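You operate a simulated robot arm through the tools that you are given. There is no shell and no other tool.

The job below is to be done with a simulated robot arm. You get a single attempt, and the scene is never put back.

TASK
Play the jazz tape through the speakers.
Fine: shut the deck lid; bring the yellow fader up till three or four green lamps show; no red lamp.

Only the result counts: the job must be done as asked and must still hold three seconds after the hand-in. Knocking over, shifting, dropping, spilling or breaking anything else fails it. Lids that push on must go on centred and level and be pressed home; caps that screw on are set level and turned clockwise until they are tight.

THE ROBOT
A 7-joint arm with a two-finger parallel gripper, fixed in place. Base frame: the origin is on the floor under the middle of its stand, x ahead of it, y to its left, z up. Units: cm, degrees, N and s.
It reaches about 124.7 cm from its shoulder. Its first joint turns from -132.0 to 132.0 degrees. Payload 3.91 kg.
The TCP is the grasp point between the finger pads, 3 cm short of the fingertips. In the tool frame z runs along the fingers and y along their closing line. Largest opening 11 cm; finger width 2, thickness 1; the body of the gripper, 4.8 by 11.2 cm, starts 5.5 cm behind the TCP.
Orientation is that of the tool frame in the base frame, as [roll, pitch, yaw] about the fixed x, y, z axes, in that order (R = Rz(yaw) Ry(pitch) Rx(roll)). With the fingers straight down and closing along the base's y, the tool's x points along the base's -x, its y along +y and its z along -z.

THE INTERFACE
- The arm moves only by the tool nudge_tool. Its argument "steps" is a list of rows, each a list of 3 entries, a list of its own where there are three numbers: the shift along the tool's x, y, z in units of 20 mm (1.0 is 20 mm), then the turn, a rotation vector about the tool's x, y, z in units of 5 degrees (1.0 is 5 degrees), then the finger opening in mm, from 0 to 110. In form: [[[dx, dy, dz], [ax, ay, az], grip], ...]. A call has 1 to 20 rows; each row shifts and turns the commanded pose from where the row before left it, along the tool's axes as they then stand. A call with a number of a shift or a turn outside -1 to 1 is refused whole. A row lasts 0.2 s, in which the tool goes at most 5 cm and 8.6 degrees; a call with a longer step from one row to the next is refused whole, and so is a gripper value outside its range. A pose out of reach is approached as far as the arm can. The call stops where the force on the tool passes 60 N (or 10 N more than at its start, if that is more) or the arm is blocked; 0.2 s more then pass. The fingers move at their own pace (about 10.8 cm/s each) and stop on an object; they squeeze with about 38 N. The grip force told is the motor's: it shows also when the fingers shut on nothing. Time passes only in rows, and 0.2 s behind the last, so rows that do not move let the fingers close. The reply holds the time, the measured pose of the TCP, the force on the tool along the base axes, the opening and the grip force, in the units named above and with some noise, with the torque about the TCP (base axes, N m) and any sound that the robot's microphone picked up.
- Cameras (640 x 400 px; columns grow to the right, rows downward): "scene" is fixed at [5.03, 64.67, 151.1]; the picture's right is [-0.34, -0.94, 0.00], its down [-0.77, 0.28, -0.57] and it looks along [0.54, -0.19, -0.82] (base axes); focal length 214 px, centre (320, 200). "wrist" rides on the gripper at [7.2, 1.7, -10.3] in the tool frame; the picture's right is [-0.23, 0.97, 0.00], its down [-0.76, -0.18, -0.62] and it looks along [-0.61, -0.14, 0.78] (tool axes); focal length 222 px, centre (320, 200). There is no depth. A picture from a camera that has moved, and an enlarged one, comes with that camera's place and axes in the base frame and with its lens.
- snapshot(camera): a new picture of that camera. No time passes.
- close_up(camera, box): a new picture of the part [left, top, right, bottom] of that camera's present view, enlarged. No time passes.
- job_done(): hands the job in; it is judged then, once.

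Places have to be worked out from the pictures, the camera data and where the tool is seen. Open the gripper and draw the arm clear of the work before you hand the job in, unless the task says otherwise.

The tools are called after ">>>" as name(argument=value, ...) on one line, values as JSON. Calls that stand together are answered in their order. nudge_tool: Moves the arm, as the interface text tells. Its arguments: {"type":"object","properties":{"steps":{"type":"array"}},"required":["steps"]} The other tools are called the same way: snapshot (camera) takes a picture; close_up (camera, box) takes an enlarged picture of a part of a camera's view; job_done () hands the job in.

At the start:

```text
time_s: 0.0
eef_pos: [13.3, 52.39, 111.94]
orientation: [179.9, -0.1, -180.0]
force: [-0.1, -0.5, -0.2]
ft_torque: [0.0, 0.0, -0.01]
grip_width: 11.02
gripper_force: 0.0
```

scene: 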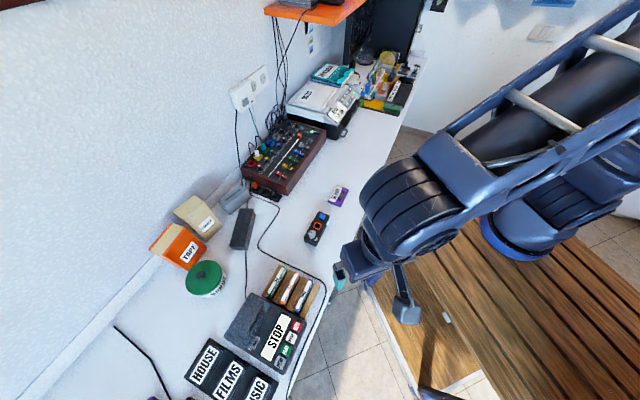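
wrist: 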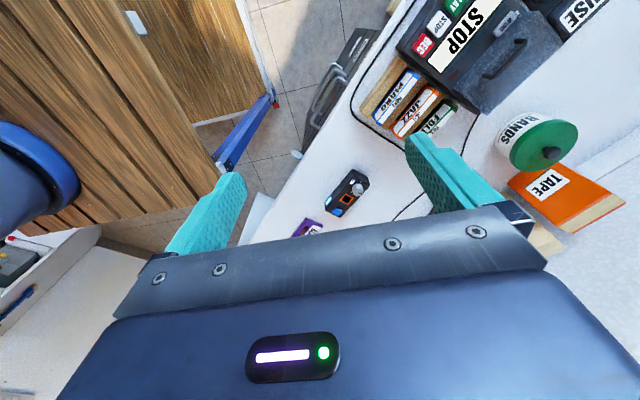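

I'll begin by enlarging the key parts of the scene: the tapes and deck, and the mixer.

>>> close_up(camera="scene", box=[170, 240, 350, 400])

>>> close_up(camera="scene", box=[220, 100, 360, 210])

>>> close_up(camera="wrist", box=[300, 0, 640, 210])

>>> close_up(camera="scene", box=[220, 0, 440, 130])

```text
2.50 times, centred on (260, 320) of scene
camera zoom: at [5.03, 64.67, 151.1], right [-0.34, -0.94, 0.0], down [-0.77, 0.28, -0.57], along [0.54, -0.19, -0.82], focal length 536 px, centre (470, -100)
```

zoom: 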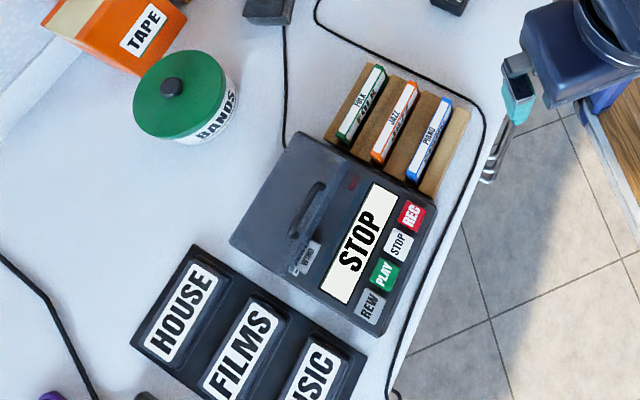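

```text
3.64 times, centred on (290, 155) of scene
camera zoom: at [5.03, 64.67, 151.1], right [-0.34, -0.94, 0.0], down [-0.77, 0.28, -0.57], along [0.54, -0.19, -0.82], focal length 780 px, centre (429, 364)
```

zoom: 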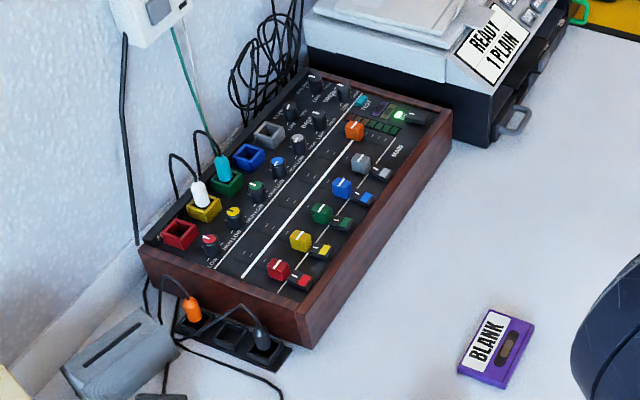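

```text
1.88 times, centred on (470, 105) of wrist
camera zoom: at [6.03, 54.13, 122.19], right [0.23, 0.97, 0.0], down [0.76, -0.18, 0.62], along [0.61, -0.14, -0.78], focal length 418 px, centre (38, 379)
```

zoom: 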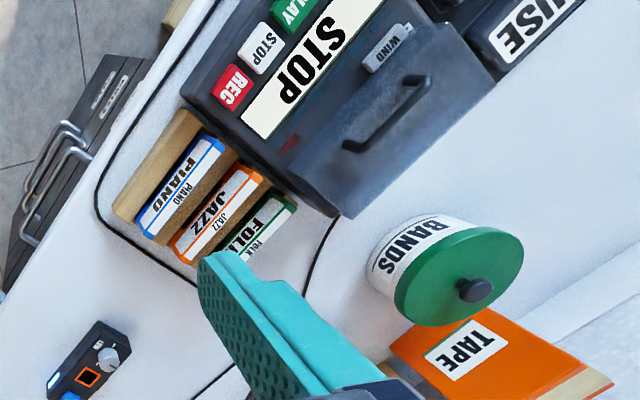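

```text
2.91 times, centred on (330, 65) of scene
camera zoom: at [5.03, 64.67, 151.1], right [-0.34, -0.94, 0.0], down [-0.77, 0.28, -0.57], along [0.54, -0.19, -0.82], focal length 624 px, centre (291, 593)
```

zoom: 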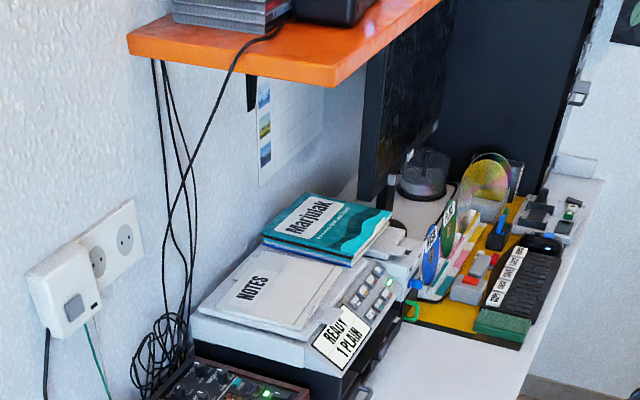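

The table runs diagonally (edge direction about [0.71,-0.71]); the deck sits near [12,75,78], the tape rack near [24,67,79], and the mixer near [80,55,80]. I'll turn the tool 45° so the wrist camera faces the table squarely and slide toward the deck, staying high.

>>> nudge_tool(steps=[[[0, 0, 0], [0, 0, -1], 110], [[0, 0, 0], [0, 0, -1], 110], [[0, 0, 0], [0, 0, -1], 110], [[0, 0, 0], [0, 0, -1], 110], [[0, 0, 0], [0, 0, -1], 110], [[0, 0, 0], [0, 0, -1], 110], [[0, 0, 0], [0, 0, -1], 110], [[0, 0, 0], [0, 0, -1], 110], [[0, 0, 0], [0, 0, -1], 110], [[0, 1, 0], [0, 0, 0], 110], [[0, 1, 0], [0, 0, 0], 110], [[0, 1, 0], [0, 0, 0], 110], [[0, 1, 0], [0, 0, 0], 110], [[0, 1, 0], [0, 0, 0], 110], [[0, 1, 0], [0, 0, 0], 110]])

```text
time_s: 3.2
eef_pos: [4.89, 60.84, 111.93]
orientation: [180.0, 0.0, -134.8]
force: [0.0, 0.2, -0.3]
ft_torque: [0.0, 0.03, 0.01]
grip_width: 10.98
gripper_force: 0.1
```

The tool turned and slid as expected. Taking a wrist picture of the deck area and a new scene picture.

>>> snapshot(camera="wrist")

>>> snapshot(camera="scene")

>>> close_up(camera="wrist", box=[150, 0, 400, 160])

```text
taken
camera wrist: at [-1.53, 56.97, 122.22], right [-0.53, 0.85, 0.0], down [0.66, 0.41, 0.62], along [0.53, 0.33, -0.78], focal length 222 px, centre (320, 200)
```

wrist: 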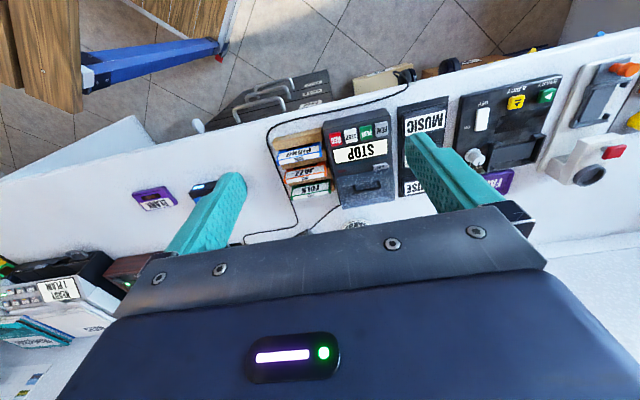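

```text
taken
```

scene: 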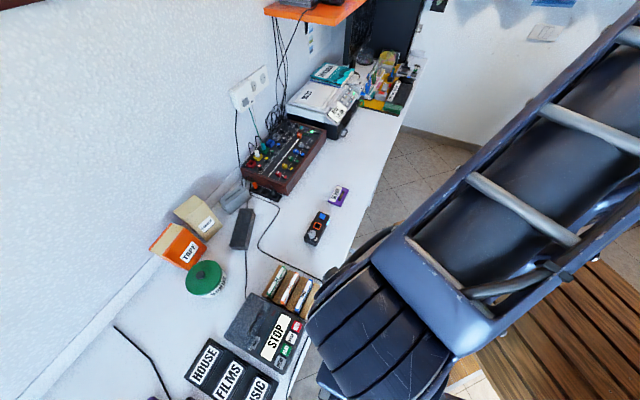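

```text
2.50 times, centred on (275, 80) of wrist
camera zoom: at [-1.53, 56.97, 122.22], right [-0.53, 0.85, 0.0], down [0.66, 0.41, 0.62], along [0.53, 0.33, -0.78], focal length 555 px, centre (432, 500)
```

zoom: 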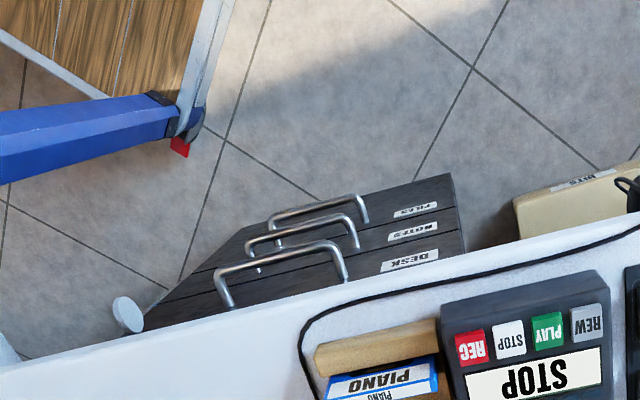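

The wrist camera actually looks mostly straight down beneath itself, so I'll move over the deck (about 16 cm further onto the table) and 8 cm lower for a detailed look.

>>> nudge_tool(steps=[[[-1, 0, 0], [0, 0, 0], 110], [[-1, 0, 0], [0, 0, 0], 110], [[-1, 0, 0], [0, 0, 0], 110], [[-1, 0, 0], [0, 0, 0], 110], [[-1, 0, 0], [0, 0, 0], 110], [[-1, 0, 0], [0, 0, 0], 110], [[-1, 0, 0.5], [0, 0, 0], 110], [[-1, 0, 0.5], [0, 0, 0], 110], [[0, 0, 1], [0, 0, 0], 110], [[0, 0, 1], [0, 0, 0], 110], [[0, 0, 1], [0, 0, 0], 110]])

>>> snapshot(camera="wrist")

>>> close_up(camera="wrist", box=[180, 0, 440, 165])

```text
time_s: 5.6
eef_pos: [16.13, 72.22, 103.92]
orientation: [180.0, 0.0, -135.0]
force: [0.5, -0.3, -0.9]
ft_torque: [0.03, 0.01, 0.02]
grip_width: 11.0
gripper_force: 0.0
```

```text
taken
camera wrist: at [9.82, 68.31, 114.2], right [-0.53, 0.85, 0.0], down [0.66, 0.41, 0.62], along [0.53, 0.33, -0.78], focal length 222 px, centre (320, 200)
```

wrist: 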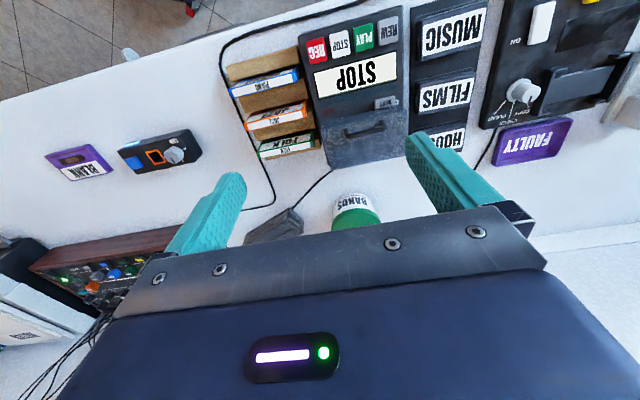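

```text
2.42 times, centred on (310, 82) of wrist
camera zoom: at [9.82, 68.31, 114.2], right [-0.53, 0.85, 0.0], down [0.66, 0.41, 0.62], along [0.53, 0.33, -0.78], focal length 538 px, centre (344, 485)
```

zoom: 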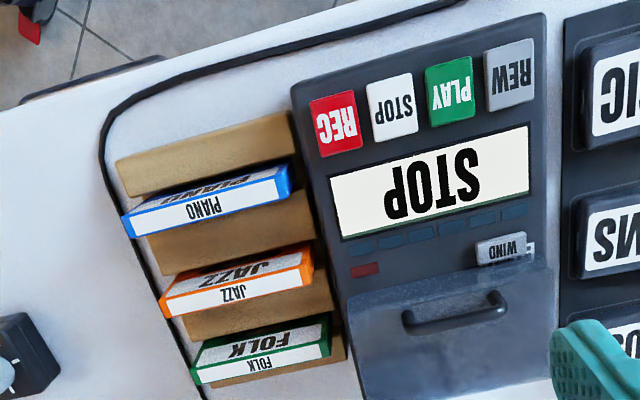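

The deck shows a lid with a handle, the STOP display, four keys (REC, STOP, PLAY, REW) and a "WIND" piece. I'll enlarge further to see whether the lid is open and what WIND is.

>>> close_up(camera="wrist", box=[310, 60, 420, 170])

>>> close_up(camera="scene", box=[215, 260, 325, 375])

>>> close_up(camera="wrist", box=[0, 100, 240, 300])

>>> close_up(camera="wrist", box=[400, 0, 640, 180])

```text
3.64 times, centred on (365, 115) of wrist
camera zoom: at [9.82, 68.31, 114.2], right [-0.53, 0.85, 0.0], down [0.66, 0.41, 0.62], along [0.53, 0.33, -0.78], focal length 808 px, centre (156, 509)
```

zoom: 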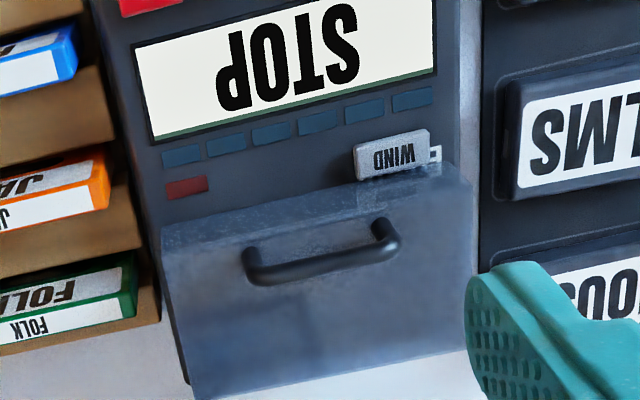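

```text
3.48 times, centred on (270, 318) of scene
camera zoom: at [5.03, 64.67, 151.1], right [-0.34, -0.94, 0.0], down [-0.77, 0.28, -0.57], along [0.54, -0.19, -0.82], focal length 746 px, centre (494, -209)
```

zoom: 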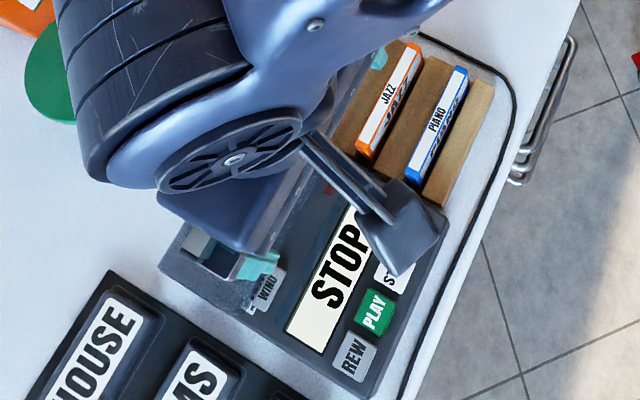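

```text
2.00 times, centred on (120, 200) of wrist
camera zoom: at [9.82, 68.31, 114.2], right [-0.53, 0.85, 0.0], down [0.66, 0.41, 0.62], along [0.53, 0.33, -0.78], focal length 444 px, centre (720, 200)
```

zoom: 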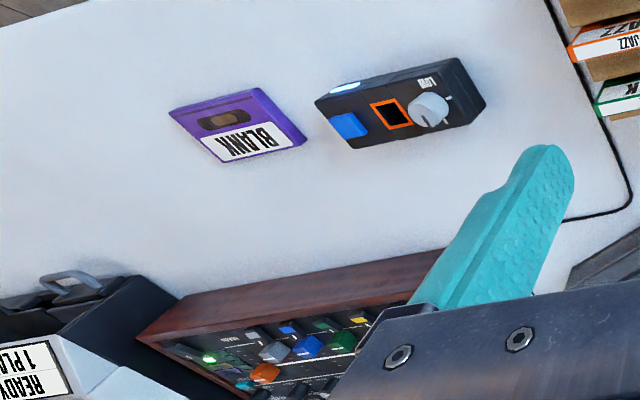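

```text
2.22 times, centred on (520, 90) of wrist
camera zoom: at [9.82, 68.31, 114.2], right [-0.53, 0.85, 0.0], down [0.66, 0.41, 0.62], along [0.53, 0.33, -0.78], focal length 494 px, centre (-124, 444)
```

zoom: 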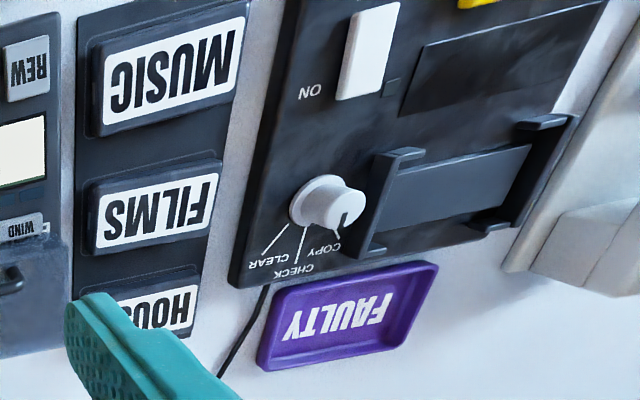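

Nothing rules out the lid standing slightly open, so I want an oblique view. I'll back off 16 cm toward the table edge and tilt the fingers forward 30° so the camera sees the deck at an angle.

>>> nudge_tool(steps=[[[1, 0, 0], [0, 0, 0], 110], [[1, 0, 0], [0, 0, 0], 110], [[1, 0, 0], [0, 0, 0], 110], [[1, 0, 0], [0, 0, 0], 110], [[1, 0, 0], [0, 0, 0], 110], [[1, 0, 0], [0, 0, 0], 110], [[1, 0, 0], [0, 0, 0], 110], [[1, 0, 0], [0, 0, 0], 110], [[0, 0, 0], [0, -1, 0], 110], [[0, 0, 0], [0, -1, 0], 110], [[0, 0, 0], [0, -1, 0], 110], [[0, 0, 0], [0, -1, 0], 110], [[0, 0, 0], [0, -1, 0], 110], [[0, 0, 0], [0, -1, 0], 110]])

>>> snapshot(camera="wrist")

>>> close_up(camera="wrist", box=[220, 0, 440, 170])

```text
time_s: 8.6
eef_pos: [4.85, 60.75, 104.05]
orientation: [179.9, 30.2, -135.0]
force: [0.4, -1.0, -0.3]
ft_torque: [0.01, 0.02, 0.04]
grip_width: 11.0
gripper_force: 0.0
```

```text
taken
camera wrist: at [-4.47, 54.03, 109.21], right [-0.55, 0.83, 0.11], down [0.37, 0.12, 0.92], along [0.75, 0.55, -0.37], focal length 222 px, centre (320, 200)
```

wrist: 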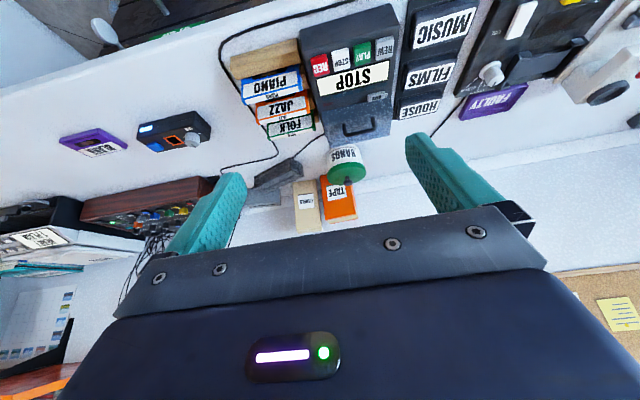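

```text
2.35 times, centred on (330, 85) of wrist
camera zoom: at [-4.47, 54.03, 109.21], right [-0.55, 0.83, 0.11], down [0.37, 0.12, 0.92], along [0.75, 0.55, -0.37], focal length 523 px, centre (296, 471)
```

zoom: 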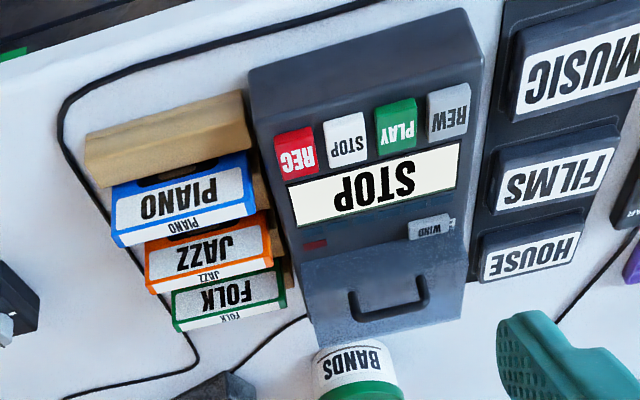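

The oblique view shows the deck body, lid, and upright tapes leaning back with labels facing me. Enlarging the lid and the WIND piece further.

>>> close_up(camera="wrist", box=[325, 75, 405, 150])

>>> close_up(camera="wrist", box=[225, 40, 335, 145])

>>> close_up(camera="wrist", box=[60, 110, 240, 250])

```text
5.33 times, centred on (365, 112) of wrist
camera zoom: at [-4.47, 54.03, 109.21], right [-0.55, 0.83, 0.11], down [0.37, 0.12, 0.92], along [0.75, 0.55, -0.37], focal length 1185 px, centre (80, 667)
```

zoom: 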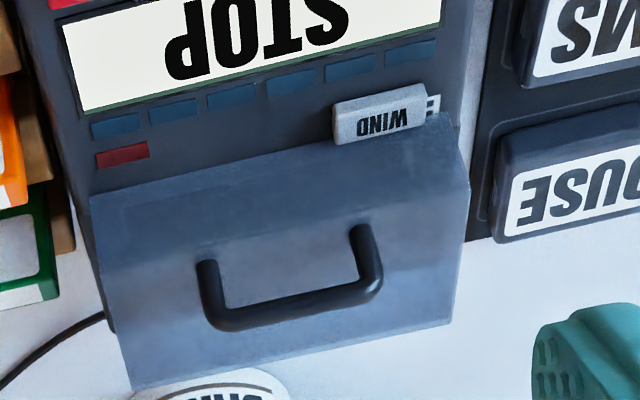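

```text
3.81 times, centred on (280, 92) of wrist
camera zoom: at [-4.47, 54.03, 109.21], right [-0.55, 0.83, 0.11], down [0.37, 0.12, 0.92], along [0.75, 0.55, -0.37], focal length 846 px, centre (472, 610)
```

zoom: 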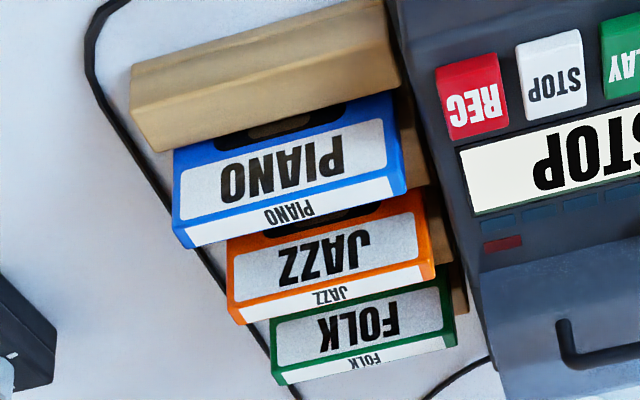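

```text
2.86 times, centred on (150, 180) of wrist
camera zoom: at [-4.47, 54.03, 109.21], right [-0.55, 0.83, 0.11], down [0.37, 0.12, 0.92], along [0.75, 0.55, -0.37], focal length 635 px, centre (806, 257)
```

zoom: 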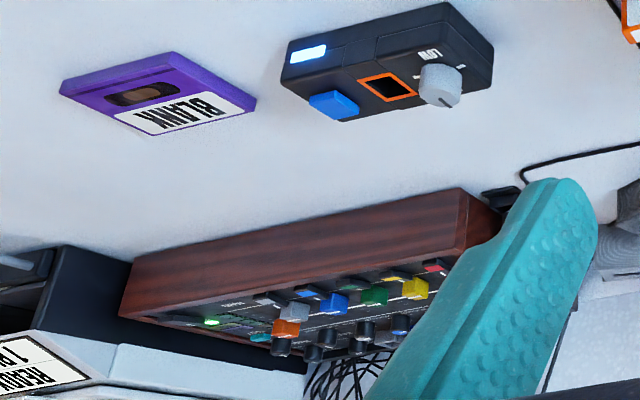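

Triangulating the two wrist views: deck top is at z≈78.6, and the lid is a level box about 12.6 cm wide at n≈68–74.5 (depth), top z≈82, so it seems closed now. Before touching anything I'll survey the mixer: untilt, rise a little and travel along the table toward it.

>>> nudge_tool(steps=[[[0, 0, 0], [0, 1, 0], 110], [[0, 0, 0], [0, 1, 0], 110], [[0, 0, 0], [0, 1, 0], 110], [[0, 0, 0], [0, 1, 0], 110], [[0, 0, 0], [0, 1, 0], 110], [[0, 0, 0], [0, 1, 0], 110], [[0, -1, -0.5], [0, 0, 0], 110], [[0, -1, -0.5], [0, 0, 0], 110], [[0, -1, -0.5], [0, 0, 0], 110], [[0, -1, -0.5], [0, 0, 0], 110], [[-0.7, -1, -0.5], [0, 0, 0], 110], [[-0.7, -1, -0.5], [0, 0, 0], 110], [[-0.7, -1, 0], [0, 0, 0], 110], [[-0.7, -1, 0], [0, 0, 0], 110], [[-0.7, -1, 0], [0, 0, 0], 110], [[-0.7, -1, 0], [0, 0, 0], 110], [[-0.7, -1, 0], [0, 0, 0], 110], [[-0.7, -1, 0], [0, 0, 0], 110], [[-0.7, -1, 0], [0, 0, 0], 110], [[-0.7, -1, 0], [0, 0, 0], 110]])

>>> snapshot(camera="wrist")

>>> snapshot(camera="scene")

```text
time_s: 12.8
eef_pos: [34.64, 50.97, 109.95]
orientation: [180.0, 0.0, -134.8]
force: [0.0, 0.1, -0.5]
ft_torque: [0.02, -0.03, 0.0]
grip_width: 11.0
gripper_force: 0.1
```

```text
taken
camera wrist: at [28.17, 47.07, 120.2], right [-0.53, 0.85, 0.0], down [0.66, 0.41, 0.62], along [0.53, 0.33, -0.78], focal length 222 px, centre (320, 200)
```

wrist: 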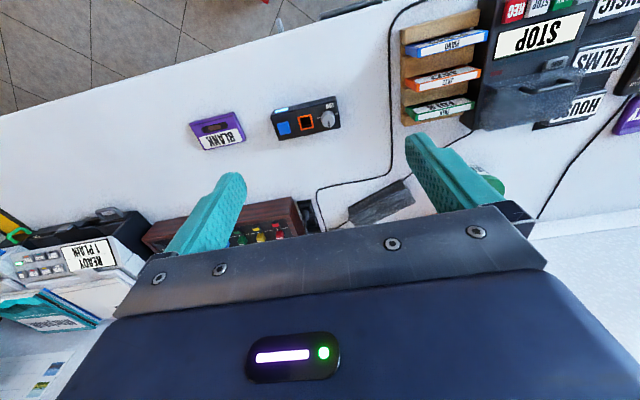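

```text
taken
```

scene: 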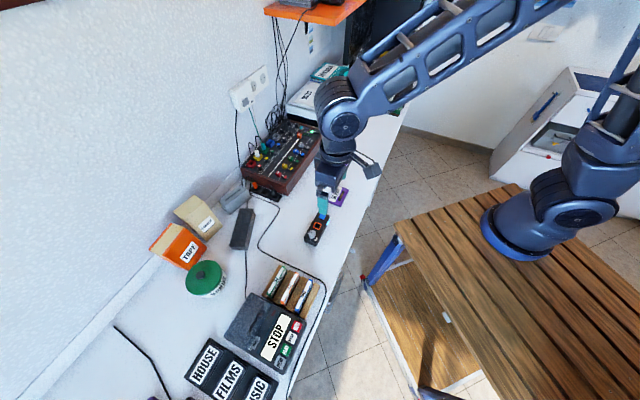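

Clear path so far. Continue toward the mixer (another 24 cm along and 24 cm deeper), staying at z≈110.

>>> nudge_tool(steps=[[[-1, -1, 0], [0, 0, 0], 110], [[-1, -1, 0], [0, 0, 0], 110], [[-1, -1, 0], [0, 0, 0], 110], [[-1, -1, 0], [0, 0, 0], 110], [[-1, -1, 0], [0, 0, 0], 110], [[-1, -1, 0], [0, 0, 0], 110], [[-1, -1, 0], [0, 0, 0], 110], [[-1, -1, 0], [0, 0, 0], 110], [[-1, -1, 0], [0, 0, 0], 110], [[-1, -1, 0], [0, 0, 0], 110], [[-1, -1, 0], [0, 0, 0], 110], [[-1, -1, 0], [0, 0, 0], 110]])

>>> snapshot(camera="wrist")

>>> close_up(camera="wrist", box=[140, 40, 460, 240])

```text
time_s: 15.4
eef_pos: [68.37, 50.97, 109.84]
orientation: [179.9, 0.0, -134.9]
force: [-0.3, 0.4, -0.5]
ft_torque: [-0.01, -0.04, -0.01]
grip_width: 10.98
gripper_force: 0.0
```

```text
taken
camera wrist: at [62.04, 47.1, 120.12], right [-0.53, 0.85, 0.0], down [0.66, 0.41, 0.62], along [0.53, 0.33, -0.78], focal length 222 px, centre (320, 200)
```

wrist: 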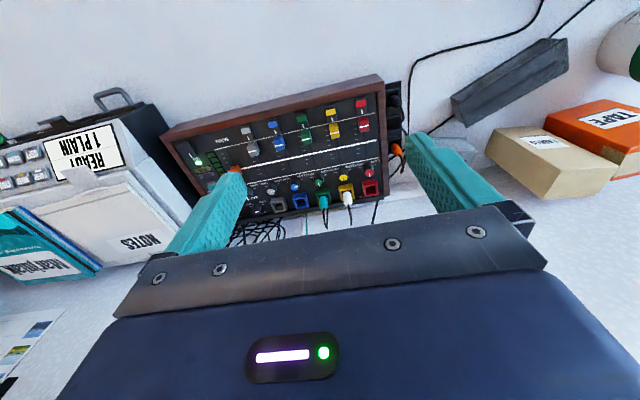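

```text
2.00 times, centred on (300, 140) of wrist
camera zoom: at [62.04, 47.1, 120.12], right [-0.53, 0.85, 0.0], down [0.66, 0.41, 0.62], along [0.53, 0.33, -0.78], focal length 444 px, centre (360, 320)
```

zoom: 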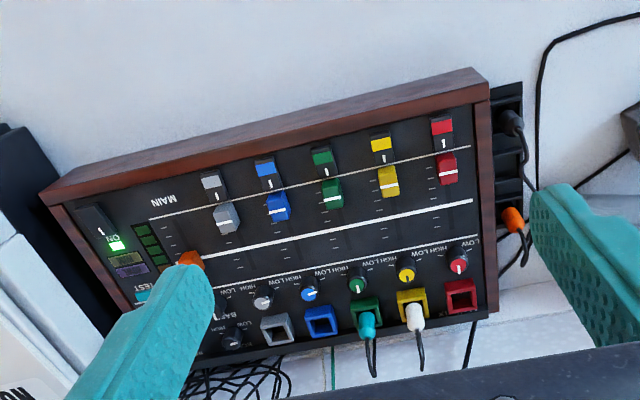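

The mixer is clear: red, yellow, green, blue and grey channels with an orange MAIN fader; the yellow fader is near s=11.5, n=92.4, z≈81.8. I'll drop 12 cm and shift 6 cm for a close look at the lamps and faders.

>>> nudge_tool(steps=[[[0, -1, 1], [0, 0, 0], 110], [[0, -1, 1], [0, 0, 0], 110], [[0, -1, 1], [0, 0, 0], 110], [[0, 0, 1], [0, 0, 0], 110], [[0, 0, 1], [0, 0, 0], 110], [[0, 0, 1], [0, 0, 0], 110]])

>>> snapshot(camera="wrist")

>>> close_up(camera="wrist", box=[190, 30, 430, 190])

>>> close_up(camera="wrist", box=[320, 60, 440, 135])

```text
time_s: 16.8
eef_pos: [72.73, 46.7, 97.95]
orientation: [-180.0, 0.0, -135.0]
force: [0.2, 0.1, 0.3]
ft_torque: [-0.02, -0.02, 0.01]
grip_width: 10.99
gripper_force: 0.1
```

```text
taken
camera wrist: at [66.39, 42.88, 108.16], right [-0.53, 0.85, 0.0], down [0.66, 0.41, 0.62], along [0.53, 0.33, -0.78], focal length 222 px, centre (320, 200)
```

wrist: 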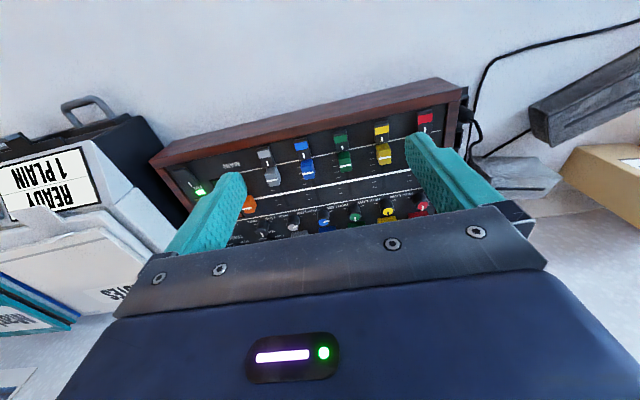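

```text
2.50 times, centred on (310, 110) of wrist
camera zoom: at [66.39, 42.88, 108.16], right [-0.53, 0.85, 0.0], down [0.66, 0.41, 0.62], along [0.53, 0.33, -0.78], focal length 555 px, centre (345, 425)
```

zoom: 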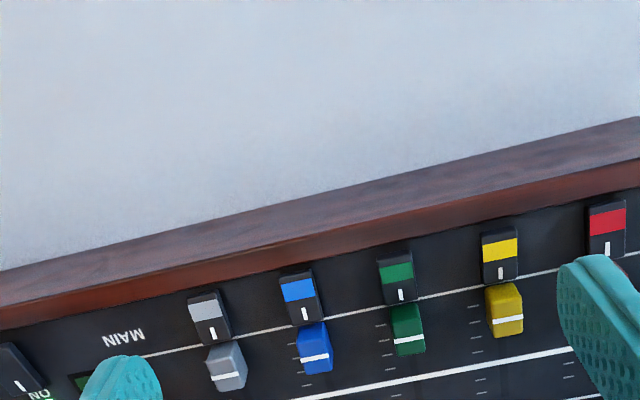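

```text
5.33 times, centred on (380, 98) of wrist
camera zoom: at [66.39, 42.88, 108.16], right [-0.53, 0.85, 0.0], down [0.66, 0.41, 0.62], along [0.53, 0.33, -0.78], focal length 1185 px, centre (0, 747)
```

zoom: 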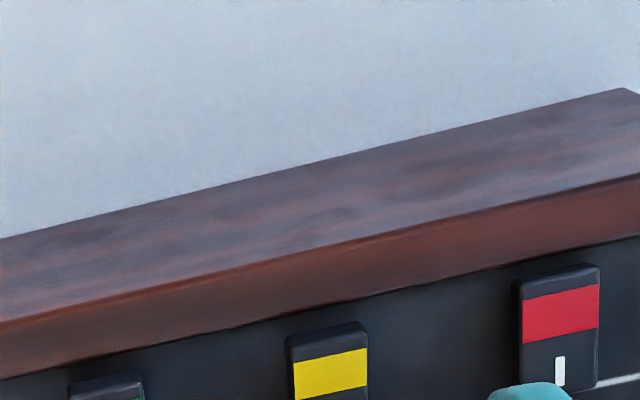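

The camera sits too near the front edge; I'll move 10 cm deeper so the mixer panel is in view below the camera.

>>> nudge_tool(steps=[[[-1, -0.5, -0.2], [0, 0, 0], 110], [[-1, -0.5, -0.2], [0, 0, 0], 110], [[-1, 0, -0.2], [0, 0, 0], 110], [[-1, 0, -0.2], [0, 0, 0], 110], [[-1, 0, -0.2], [0, 0, 0], 110]])

>>> snapshot(camera="wrist")

>>> close_up(camera="wrist", box=[130, 20, 330, 180])

>>> close_up(camera="wrist", box=[280, 0, 480, 160])

```text
time_s: 18.0
eef_pos: [81.31, 52.54, 99.89]
orientation: [179.9, 0.1, -135.0]
force: [0.4, -0.7, -0.3]
ft_torque: [0.0, -0.02, 0.02]
grip_width: 11.0
gripper_force: 0.0
```

```text
taken
camera wrist: at [74.89, 48.55, 110.22], right [-0.53, 0.85, 0.0], down [0.66, 0.41, 0.62], along [0.53, 0.33, -0.78], focal length 222 px, centre (320, 200)
```

wrist: 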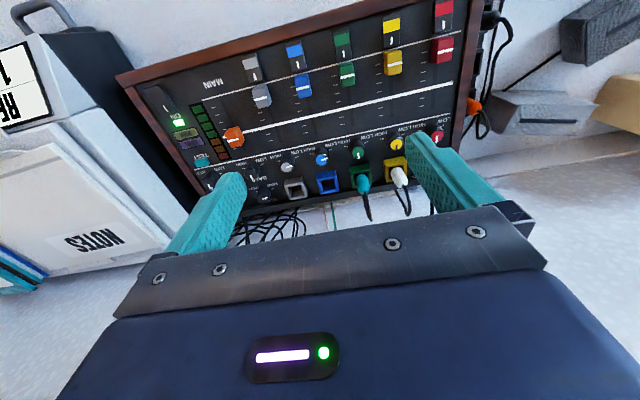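

```text
2.50 times, centred on (230, 100) of wrist
camera zoom: at [74.89, 48.55, 110.22], right [-0.53, 0.85, 0.0], down [0.66, 0.41, 0.62], along [0.53, 0.33, -0.78], focal length 555 px, centre (545, 450)
```

zoom: 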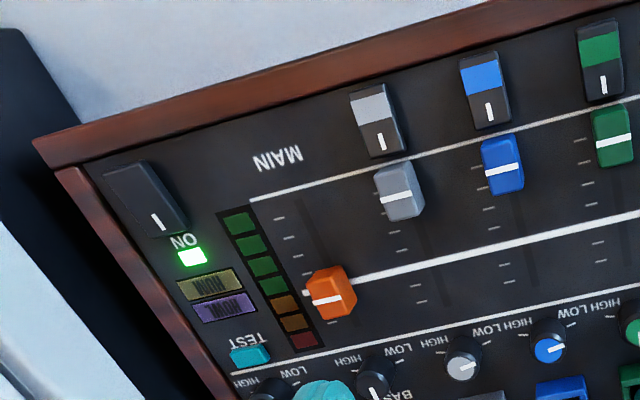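

```text
2.50 times, centred on (380, 80) of wrist
camera zoom: at [74.89, 48.55, 110.22], right [-0.53, 0.85, 0.0], down [0.66, 0.41, 0.62], along [0.53, 0.33, -0.78], focal length 555 px, centre (170, 500)
```

zoom: 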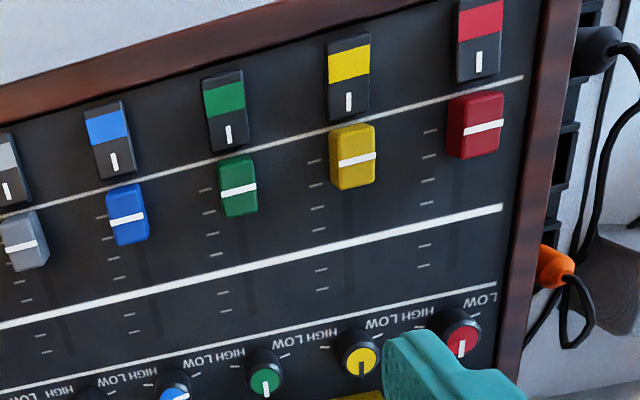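

The panel is well visible: power ON is lit, MAIN at its centre line, meter has 4 green, 2 amber and 1 red lamps (all dark), all five channel faders at the bottom, yellow socket holds a white plug. I'll zoom on the small tags near ON and on the channel switches.

>>> close_up(camera="wrist", box=[150, 80, 270, 175])

>>> close_up(camera="wrist", box=[360, 0, 480, 95])

>>> close_up(camera="wrist", box=[330, 120, 450, 215])

>>> close_up(camera="scene", box=[230, 110, 330, 205])

```text
4.21 times, centred on (210, 128) of wrist
camera zoom: at [74.89, 48.55, 110.22], right [-0.53, 0.85, 0.0], down [0.66, 0.41, 0.62], along [0.53, 0.33, -0.78], focal length 935 px, centre (783, 505)
```

zoom: 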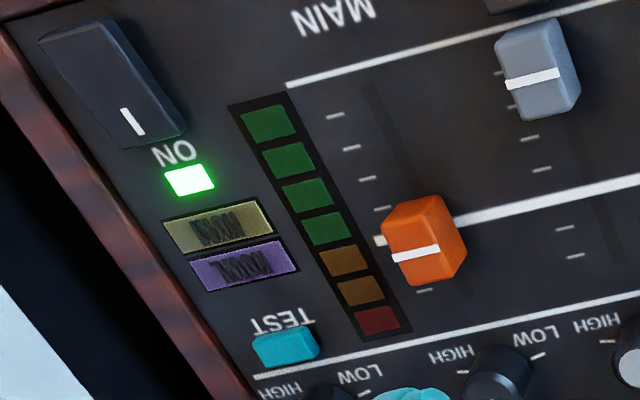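

```text
4.21 times, centred on (420, 48) of wrist
camera zoom: at [74.89, 48.55, 110.22], right [-0.53, 0.85, 0.0], down [0.66, 0.41, 0.62], along [0.53, 0.33, -0.78], focal length 935 px, centre (-101, 842)
```

zoom: 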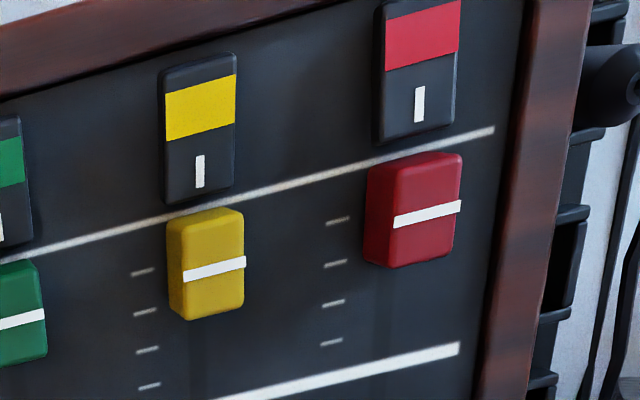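

```text
4.21 times, centred on (390, 168) of wrist
camera zoom: at [74.89, 48.55, 110.22], right [-0.53, 0.85, 0.0], down [0.66, 0.41, 0.62], along [0.53, 0.33, -0.78], focal length 935 px, centre (25, 337)
```

zoom: 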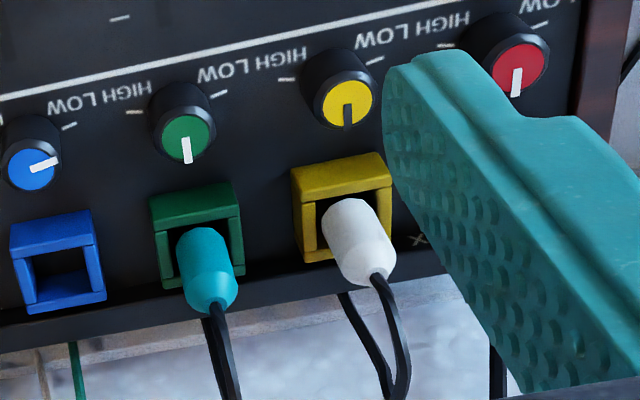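

```text
4.21 times, centred on (280, 158) of scene
camera zoom: at [5.03, 64.67, 151.1], right [-0.34, -0.94, 0.0], down [-0.77, 0.28, -0.57], along [0.54, -0.19, -0.82], focal length 903 px, centre (488, 379)
```

zoom: 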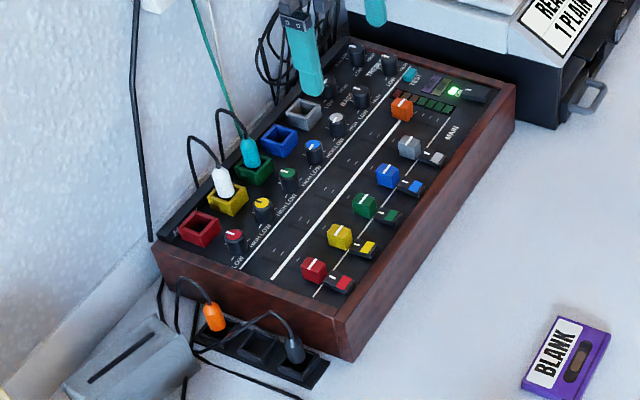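

The gain knobs and switches look uniform, so the meter will tell me later whether anything needs toggling. Now back to the deck: rise, then travel 66 cm back along the table toward a spot above the deck.

>>> nudge_tool(steps=[[[0.5, 0, -1], [0, 0, 0], 110], [[0.5, 0, -1], [0, 0, 0], 110], [[0.5, 0.5, -1], [0, 0, 0], 110], [[0.5, 1, -1], [0, 0, 0], 110], [[0.5, 1, -1], [0, 0, 0], 110], [[0.5, 1, 0], [0, 0, 0], 110], [[0.5, 1, 0], [0, 0, 0], 110], [[0.5, 1, 0], [0, 0, 0], 110], [[0.5, 1, 0], [0, 0, 0], 110], [[0.5, 1, 0], [0, 0, 0], 110], [[0.5, 1, 0], [0, 0, 0], 110], [[0.5, 1, 0], [0, 0, 0], 110], [[0.5, 1, 0], [0, 0, 0], 110], [[0.5, 1, 0], [0, 0, 0], 110], [[0.5, 1, 0], [0, 0, 0], 110], [[0.5, 1, 0], [0, 0, 0], 110], [[0.5, 1, 0], [0, 0, 0], 110], [[0.5, 1, 0], [0, 0, 0], 110], [[0.5, 1, 0], [0, 0, 0], 110], [[0.5, 1, 0], [0, 0, 0], 110]])

>>> nudge_tool(steps=[[[0.5, 1, 0], [0, 0, 0], 110], [[0.5, 1, 0], [0, 0, 0], 110], [[0.5, 1, 0], [0, 0, 0], 110], [[0.5, 1, 0], [0, 0, 0], 110], [[0.5, 1, 0], [0, 0, 0], 110], [[0.5, 1, 0], [0, 0, 0], 110], [[0.5, 1, 0], [0, 0, 0], 110], [[0.5, 1, 0], [0, 0, 0], 110], [[0.5, 1, 0], [0, 0, 0], 110], [[0.5, 1, 0], [0, 0, 0], 110], [[0, 1, 0], [0, 0, 0], 110], [[0, 1, 0.5], [0, 0, 0], 110], [[0, 1, 0.5], [0, 0, 0], 110], [[0, 1, 1], [0, 0, 0], 110], [[0, 1, 1], [0, 0, 0], 110], [[0, 0, 1], [0, 0, 0], 110]])

>>> snapshot(camera="wrist")

```text
time_s: 22.2
eef_pos: [42.38, 63.05, 109.98]
orientation: [180.0, 0.0, -134.9]
force: [0.3, -0.5, -0.7]
ft_torque: [0.0, 0.03, -0.03]
grip_width: 10.99
gripper_force: 0.1
```

```text
time_s: 25.6
eef_pos: [13.96, 77.21, 101.86]
orientation: [-179.9, 0.1, -134.9]
force: [-0.2, 0.0, 0.2]
ft_torque: [0.03, -0.02, 0.0]
grip_width: 10.97
gripper_force: 0.1
```

```text
taken
camera wrist: at [7.59, 73.27, 112.19], right [-0.53, 0.85, 0.0], down [0.66, 0.41, 0.62], along [0.53, 0.33, -0.78], focal length 222 px, centre (320, 200)
```

wrist: 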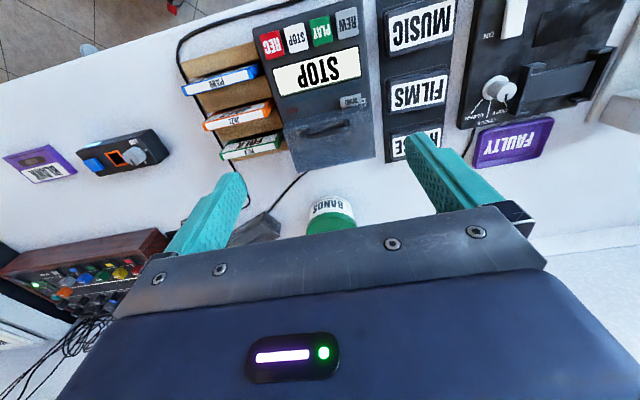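

I'm centred above the deck. Lowering 9 cm for a detailed look at the lid, handle and WIND piece (fingertips stay ~5 cm above the handle).

>>> nudge_tool(steps=[[[0, 0, 1], [0, 0, 0], 110], [[0, 0, 1], [0, 0, 0], 110], [[0, 0, 1], [0, 0, 0], 110], [[0, 0, 1], [0, 0, 0], 110]])

>>> snapshot(camera="wrist")

>>> close_up(camera="wrist", box=[230, 40, 430, 165])

>>> close_up(camera="wrist", box=[330, 75, 410, 125])

```text
time_s: 26.6
eef_pos: [14.02, 77.16, 93.87]
orientation: [-180.0, 0.0, -134.9]
force: [-0.4, 0.4, 0.7]
ft_torque: [-0.02, 0.0, -0.02]
grip_width: 10.98
gripper_force: 0.0
```

```text
taken
camera wrist: at [7.65, 73.26, 104.15], right [-0.53, 0.85, 0.0], down [0.66, 0.41, 0.62], along [0.53, 0.33, -0.78], focal length 222 px, centre (320, 200)
```

wrist: 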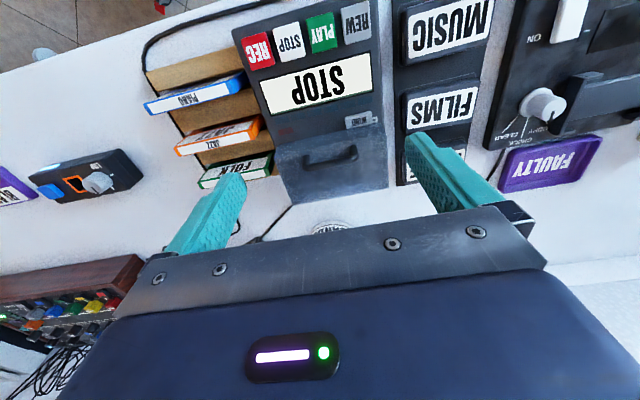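

```text
3.20 times, centred on (330, 102) of wrist
camera zoom: at [7.65, 73.26, 104.15], right [-0.53, 0.85, 0.0], down [0.66, 0.41, 0.62], along [0.53, 0.33, -0.78], focal length 711 px, centre (288, 512)
```

zoom: 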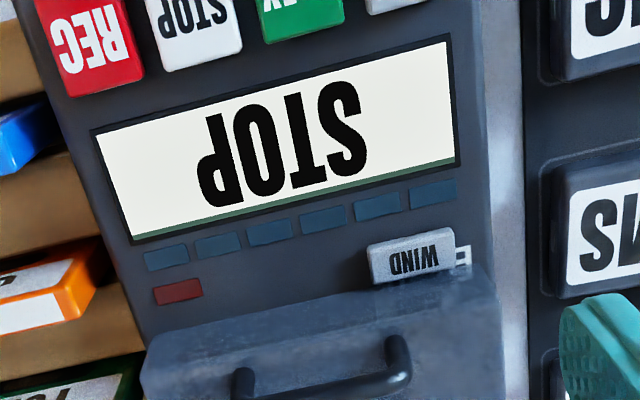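

```text
8.00 times, centred on (370, 100) of wrist
camera zoom: at [7.65, 73.26, 104.15], right [-0.53, 0.85, 0.0], down [0.66, 0.41, 0.62], along [0.53, 0.33, -0.78], focal length 1777 px, centre (-80, 1000)
```

zoom: 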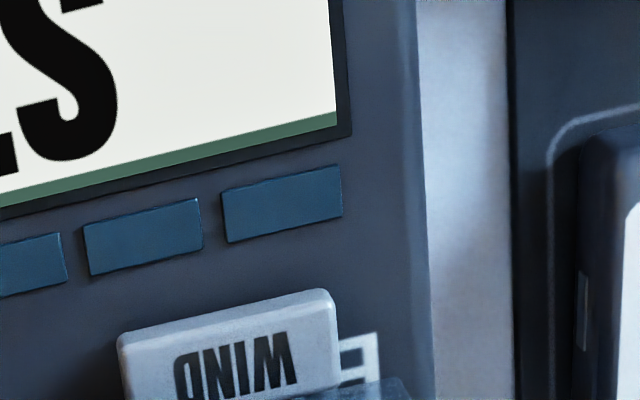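

The lid's front face and handle are visible. One more enlargement centred on the handle for measuring.

>>> close_up(camera="wrist", box=[260, 115, 400, 205])

>>> close_up(camera="wrist", box=[130, 50, 290, 195])

```text
4.44 times, centred on (330, 160) of wrist
camera zoom: at [7.65, 73.26, 104.15], right [-0.53, 0.85, 0.0], down [0.66, 0.41, 0.62], along [0.53, 0.33, -0.78], focal length 987 px, centre (276, 378)
```

zoom: 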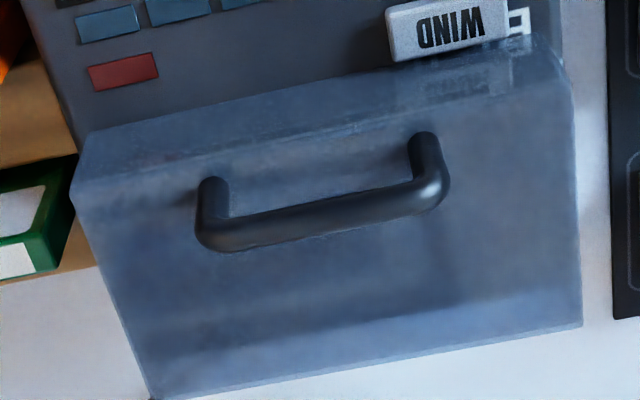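

```text
2.76 times, centred on (210, 122) of wrist
camera zoom: at [7.65, 73.26, 104.15], right [-0.53, 0.85, 0.0], down [0.66, 0.41, 0.62], along [0.53, 0.33, -0.78], focal length 613 px, centre (623, 414)
```

zoom: 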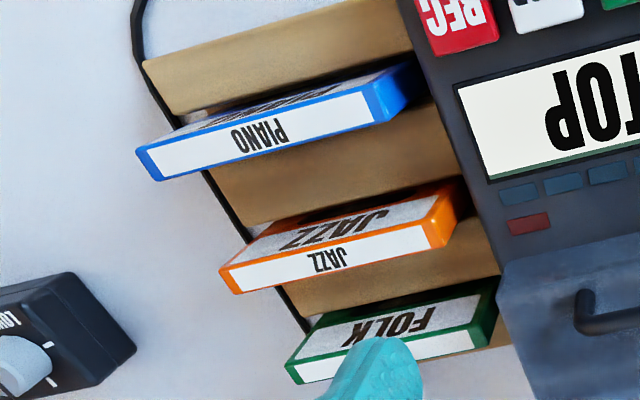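

Triangulated handle bar: s≈-42.6 to -47.5, n≈68.3, z≈84.4, over a smoky lid hinged presumably at the back (n≈75). I'll turn the tool 90° so the fingers close along the table's depth direction (across the bar), then check from that view.

>>> nudge_tool(steps=[[[0, 0, 0], [0, 0, -1], 60], [[0, 0, 0], [0, 0, -1], 60], [[0, 0, 0], [0, 0, -1], 60], [[0, 0, 0], [0, 0, -1], 60], [[0, 0, 0], [0, 0, -1], 60], [[0, 0, 0], [0, 0, -1], 60], [[0, 0, 0], [0, 0, -1], 60], [[0, 0, 0], [0, 0, -1], 60], [[0, 0, 0], [0, 0, -1], 60], [[0, 0, 0], [0, 0, -1], 60], [[0, 0, 0], [0, 0, -1], 60], [[0, 0, 0], [0, 0, -1], 60], [[0, 0, 0], [0, 0, -1], 60], [[0, 0, 0], [0, 0, -1], 60], [[0, 0, 0], [0, 0, -1], 60], [[0, 0, 0], [0, 0, -1], 60], [[0, 0, 0], [0, 0, -1], 60], [[0, 0, 0], [0, 0, -1], 60], [[0, -1, 0], [0, 0, 0], 60], [[0, -0.9, 0], [0, 0, 0], 60]])

>>> snapshot(camera="wrist")

>>> snapshot(camera="scene")

```text
time_s: 30.8
eef_pos: [16.71, 79.83, 93.79]
orientation: [-179.9, 0.0, -44.9]
force: [0.4, 0.1, -0.5]
ft_torque: [0.01, -0.03, 0.01]
grip_width: 6.0
gripper_force: 0.0
```

```text
taken
camera wrist: at [20.59, 73.62, 104.19], right [-0.85, -0.53, 0.0], down [-0.41, 0.66, 0.62], along [-0.33, 0.53, -0.78], focal length 222 px, centre (320, 200)
```

wrist: 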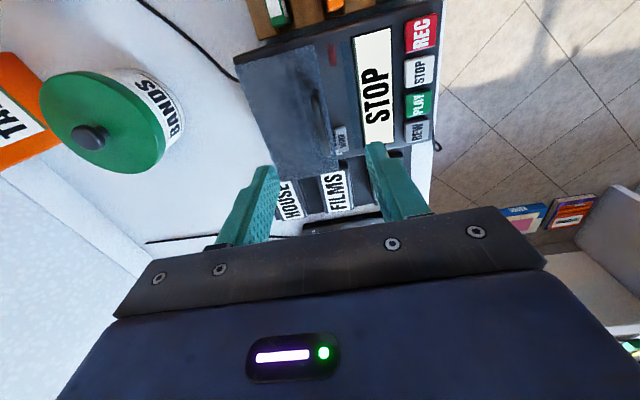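

```text
taken
```

scene: 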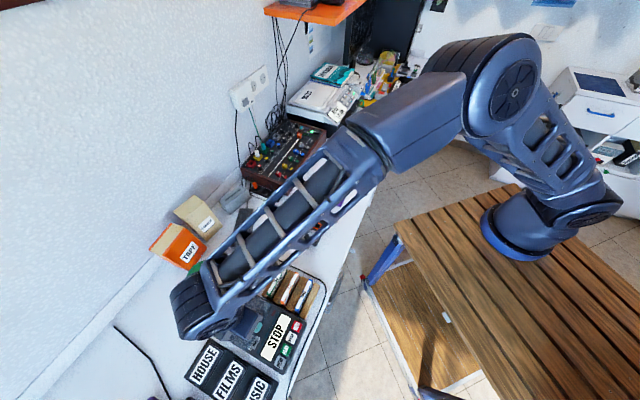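

TCP is now at s=-44.6, n=68.3, just above the handle by my estimate. Enlarging to check the alignment of fingers with the bar.

>>> close_up(camera="wrist", box=[220, 20, 420, 220])

>>> close_up(camera="wrist", box=[280, 50, 370, 170])

```text
2.00 times, centred on (320, 120) of wrist
camera zoom: at [20.59, 73.62, 104.19], right [-0.85, -0.53, 0.0], down [-0.41, 0.66, 0.62], along [-0.33, 0.53, -0.78], focal length 444 px, centre (320, 360)
```

zoom: 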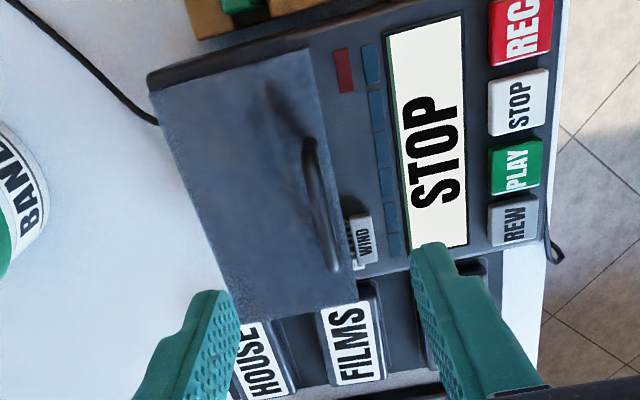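

```text
3.33 times, centred on (325, 110) of wrist
camera zoom: at [20.59, 73.62, 104.19], right [-0.85, -0.53, 0.0], down [-0.41, 0.66, 0.62], along [-0.33, 0.53, -0.78], focal length 740 px, centre (303, 500)
```

zoom: 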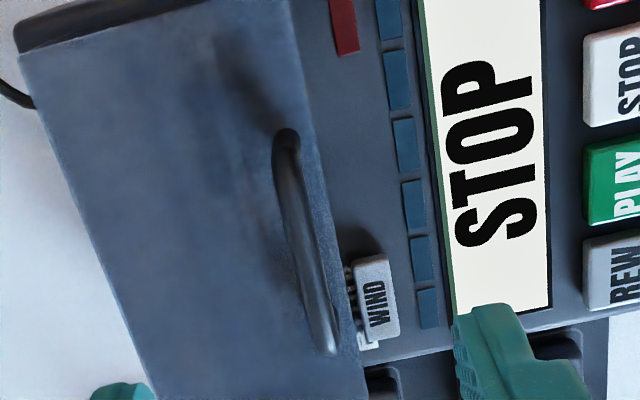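

The bar lies between the fingers in this view (estimate n≈68.1, z≈84.5, s≈-44.7). Descending 7.2 cm with a 4 cm opening so the tips straddle the bar, staying above the lid surface.

>>> nudge_tool(steps=[[[0, 0.05, 1], [0, 0, 0], 45], [[0, 0, 1], [0, 0, 0], 40], [[0, 0, 0.8], [0, 0, 0], 40], [[0, 0, 0.8], [0, 0, 0], 40], [[0, 0, 0], [0, 0, 0], 40]])

>>> close_up(camera="wrist", box=[220, 20, 420, 220])

```text
time_s: 32.0
eef_pos: [16.59, 79.69, 86.75]
orientation: [179.9, 0.0, -44.9]
force: [0.5, 0.5, -0.4]
ft_torque: [0.02, 0.03, -0.02]
grip_width: 4.0
gripper_force: 0.0
```

```text
2.00 times, centred on (320, 120) of wrist
camera zoom: at [20.49, 73.51, 96.97], right [-0.85, -0.53, 0.0], down [-0.41, 0.66, 0.62], along [-0.33, 0.53, -0.78], focal length 444 px, centre (320, 360)
```

zoom: 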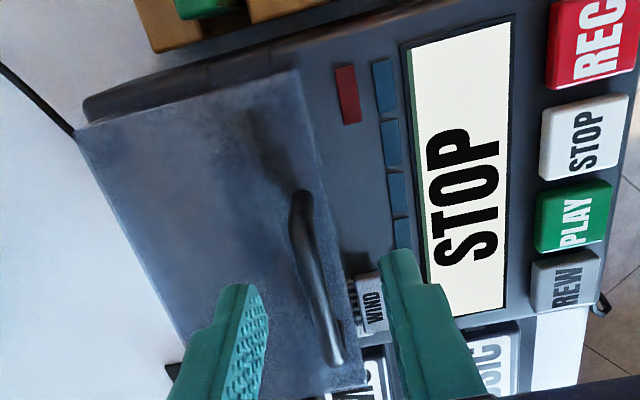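

The bar sits midway between the fingertips. Lower 0.4 cm more and close gently on the bar.

>>> nudge_tool(steps=[[[0, 0, 0.2], [0, 0, 0], 30], [[0, 0, 0], [0, 0, 0], 15], [[0, 0, 0], [0, 0, 0], 5], [[0, 0, 0], [0, 0, 0], 0], [[0, 0, 0], [0, 0, 0], 0]])

>>> close_up(camera="wrist", box=[220, 20, 420, 220])

```text
time_s: 33.2
eef_pos: [16.58, 79.78, 86.35]
orientation: [-179.9, -0.1, -45.0]
force: [2.1, 4.3, -3.0]
ft_torque: [0.1, 0.01, 0.0]
grip_width: 0.74
gripper_force: 44.9
```

```text
2.00 times, centred on (320, 120) of wrist
camera zoom: at [20.51, 73.53, 96.56], right [-0.85, -0.53, 0.0], down [-0.41, 0.66, 0.62], along [-0.33, 0.53, -0.78], focal length 444 px, centre (320, 360)
```

zoom: 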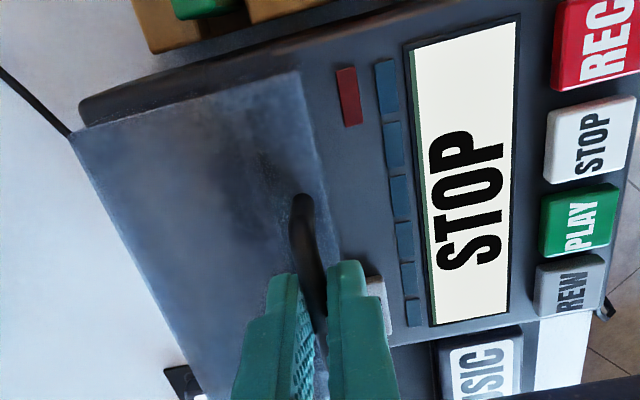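

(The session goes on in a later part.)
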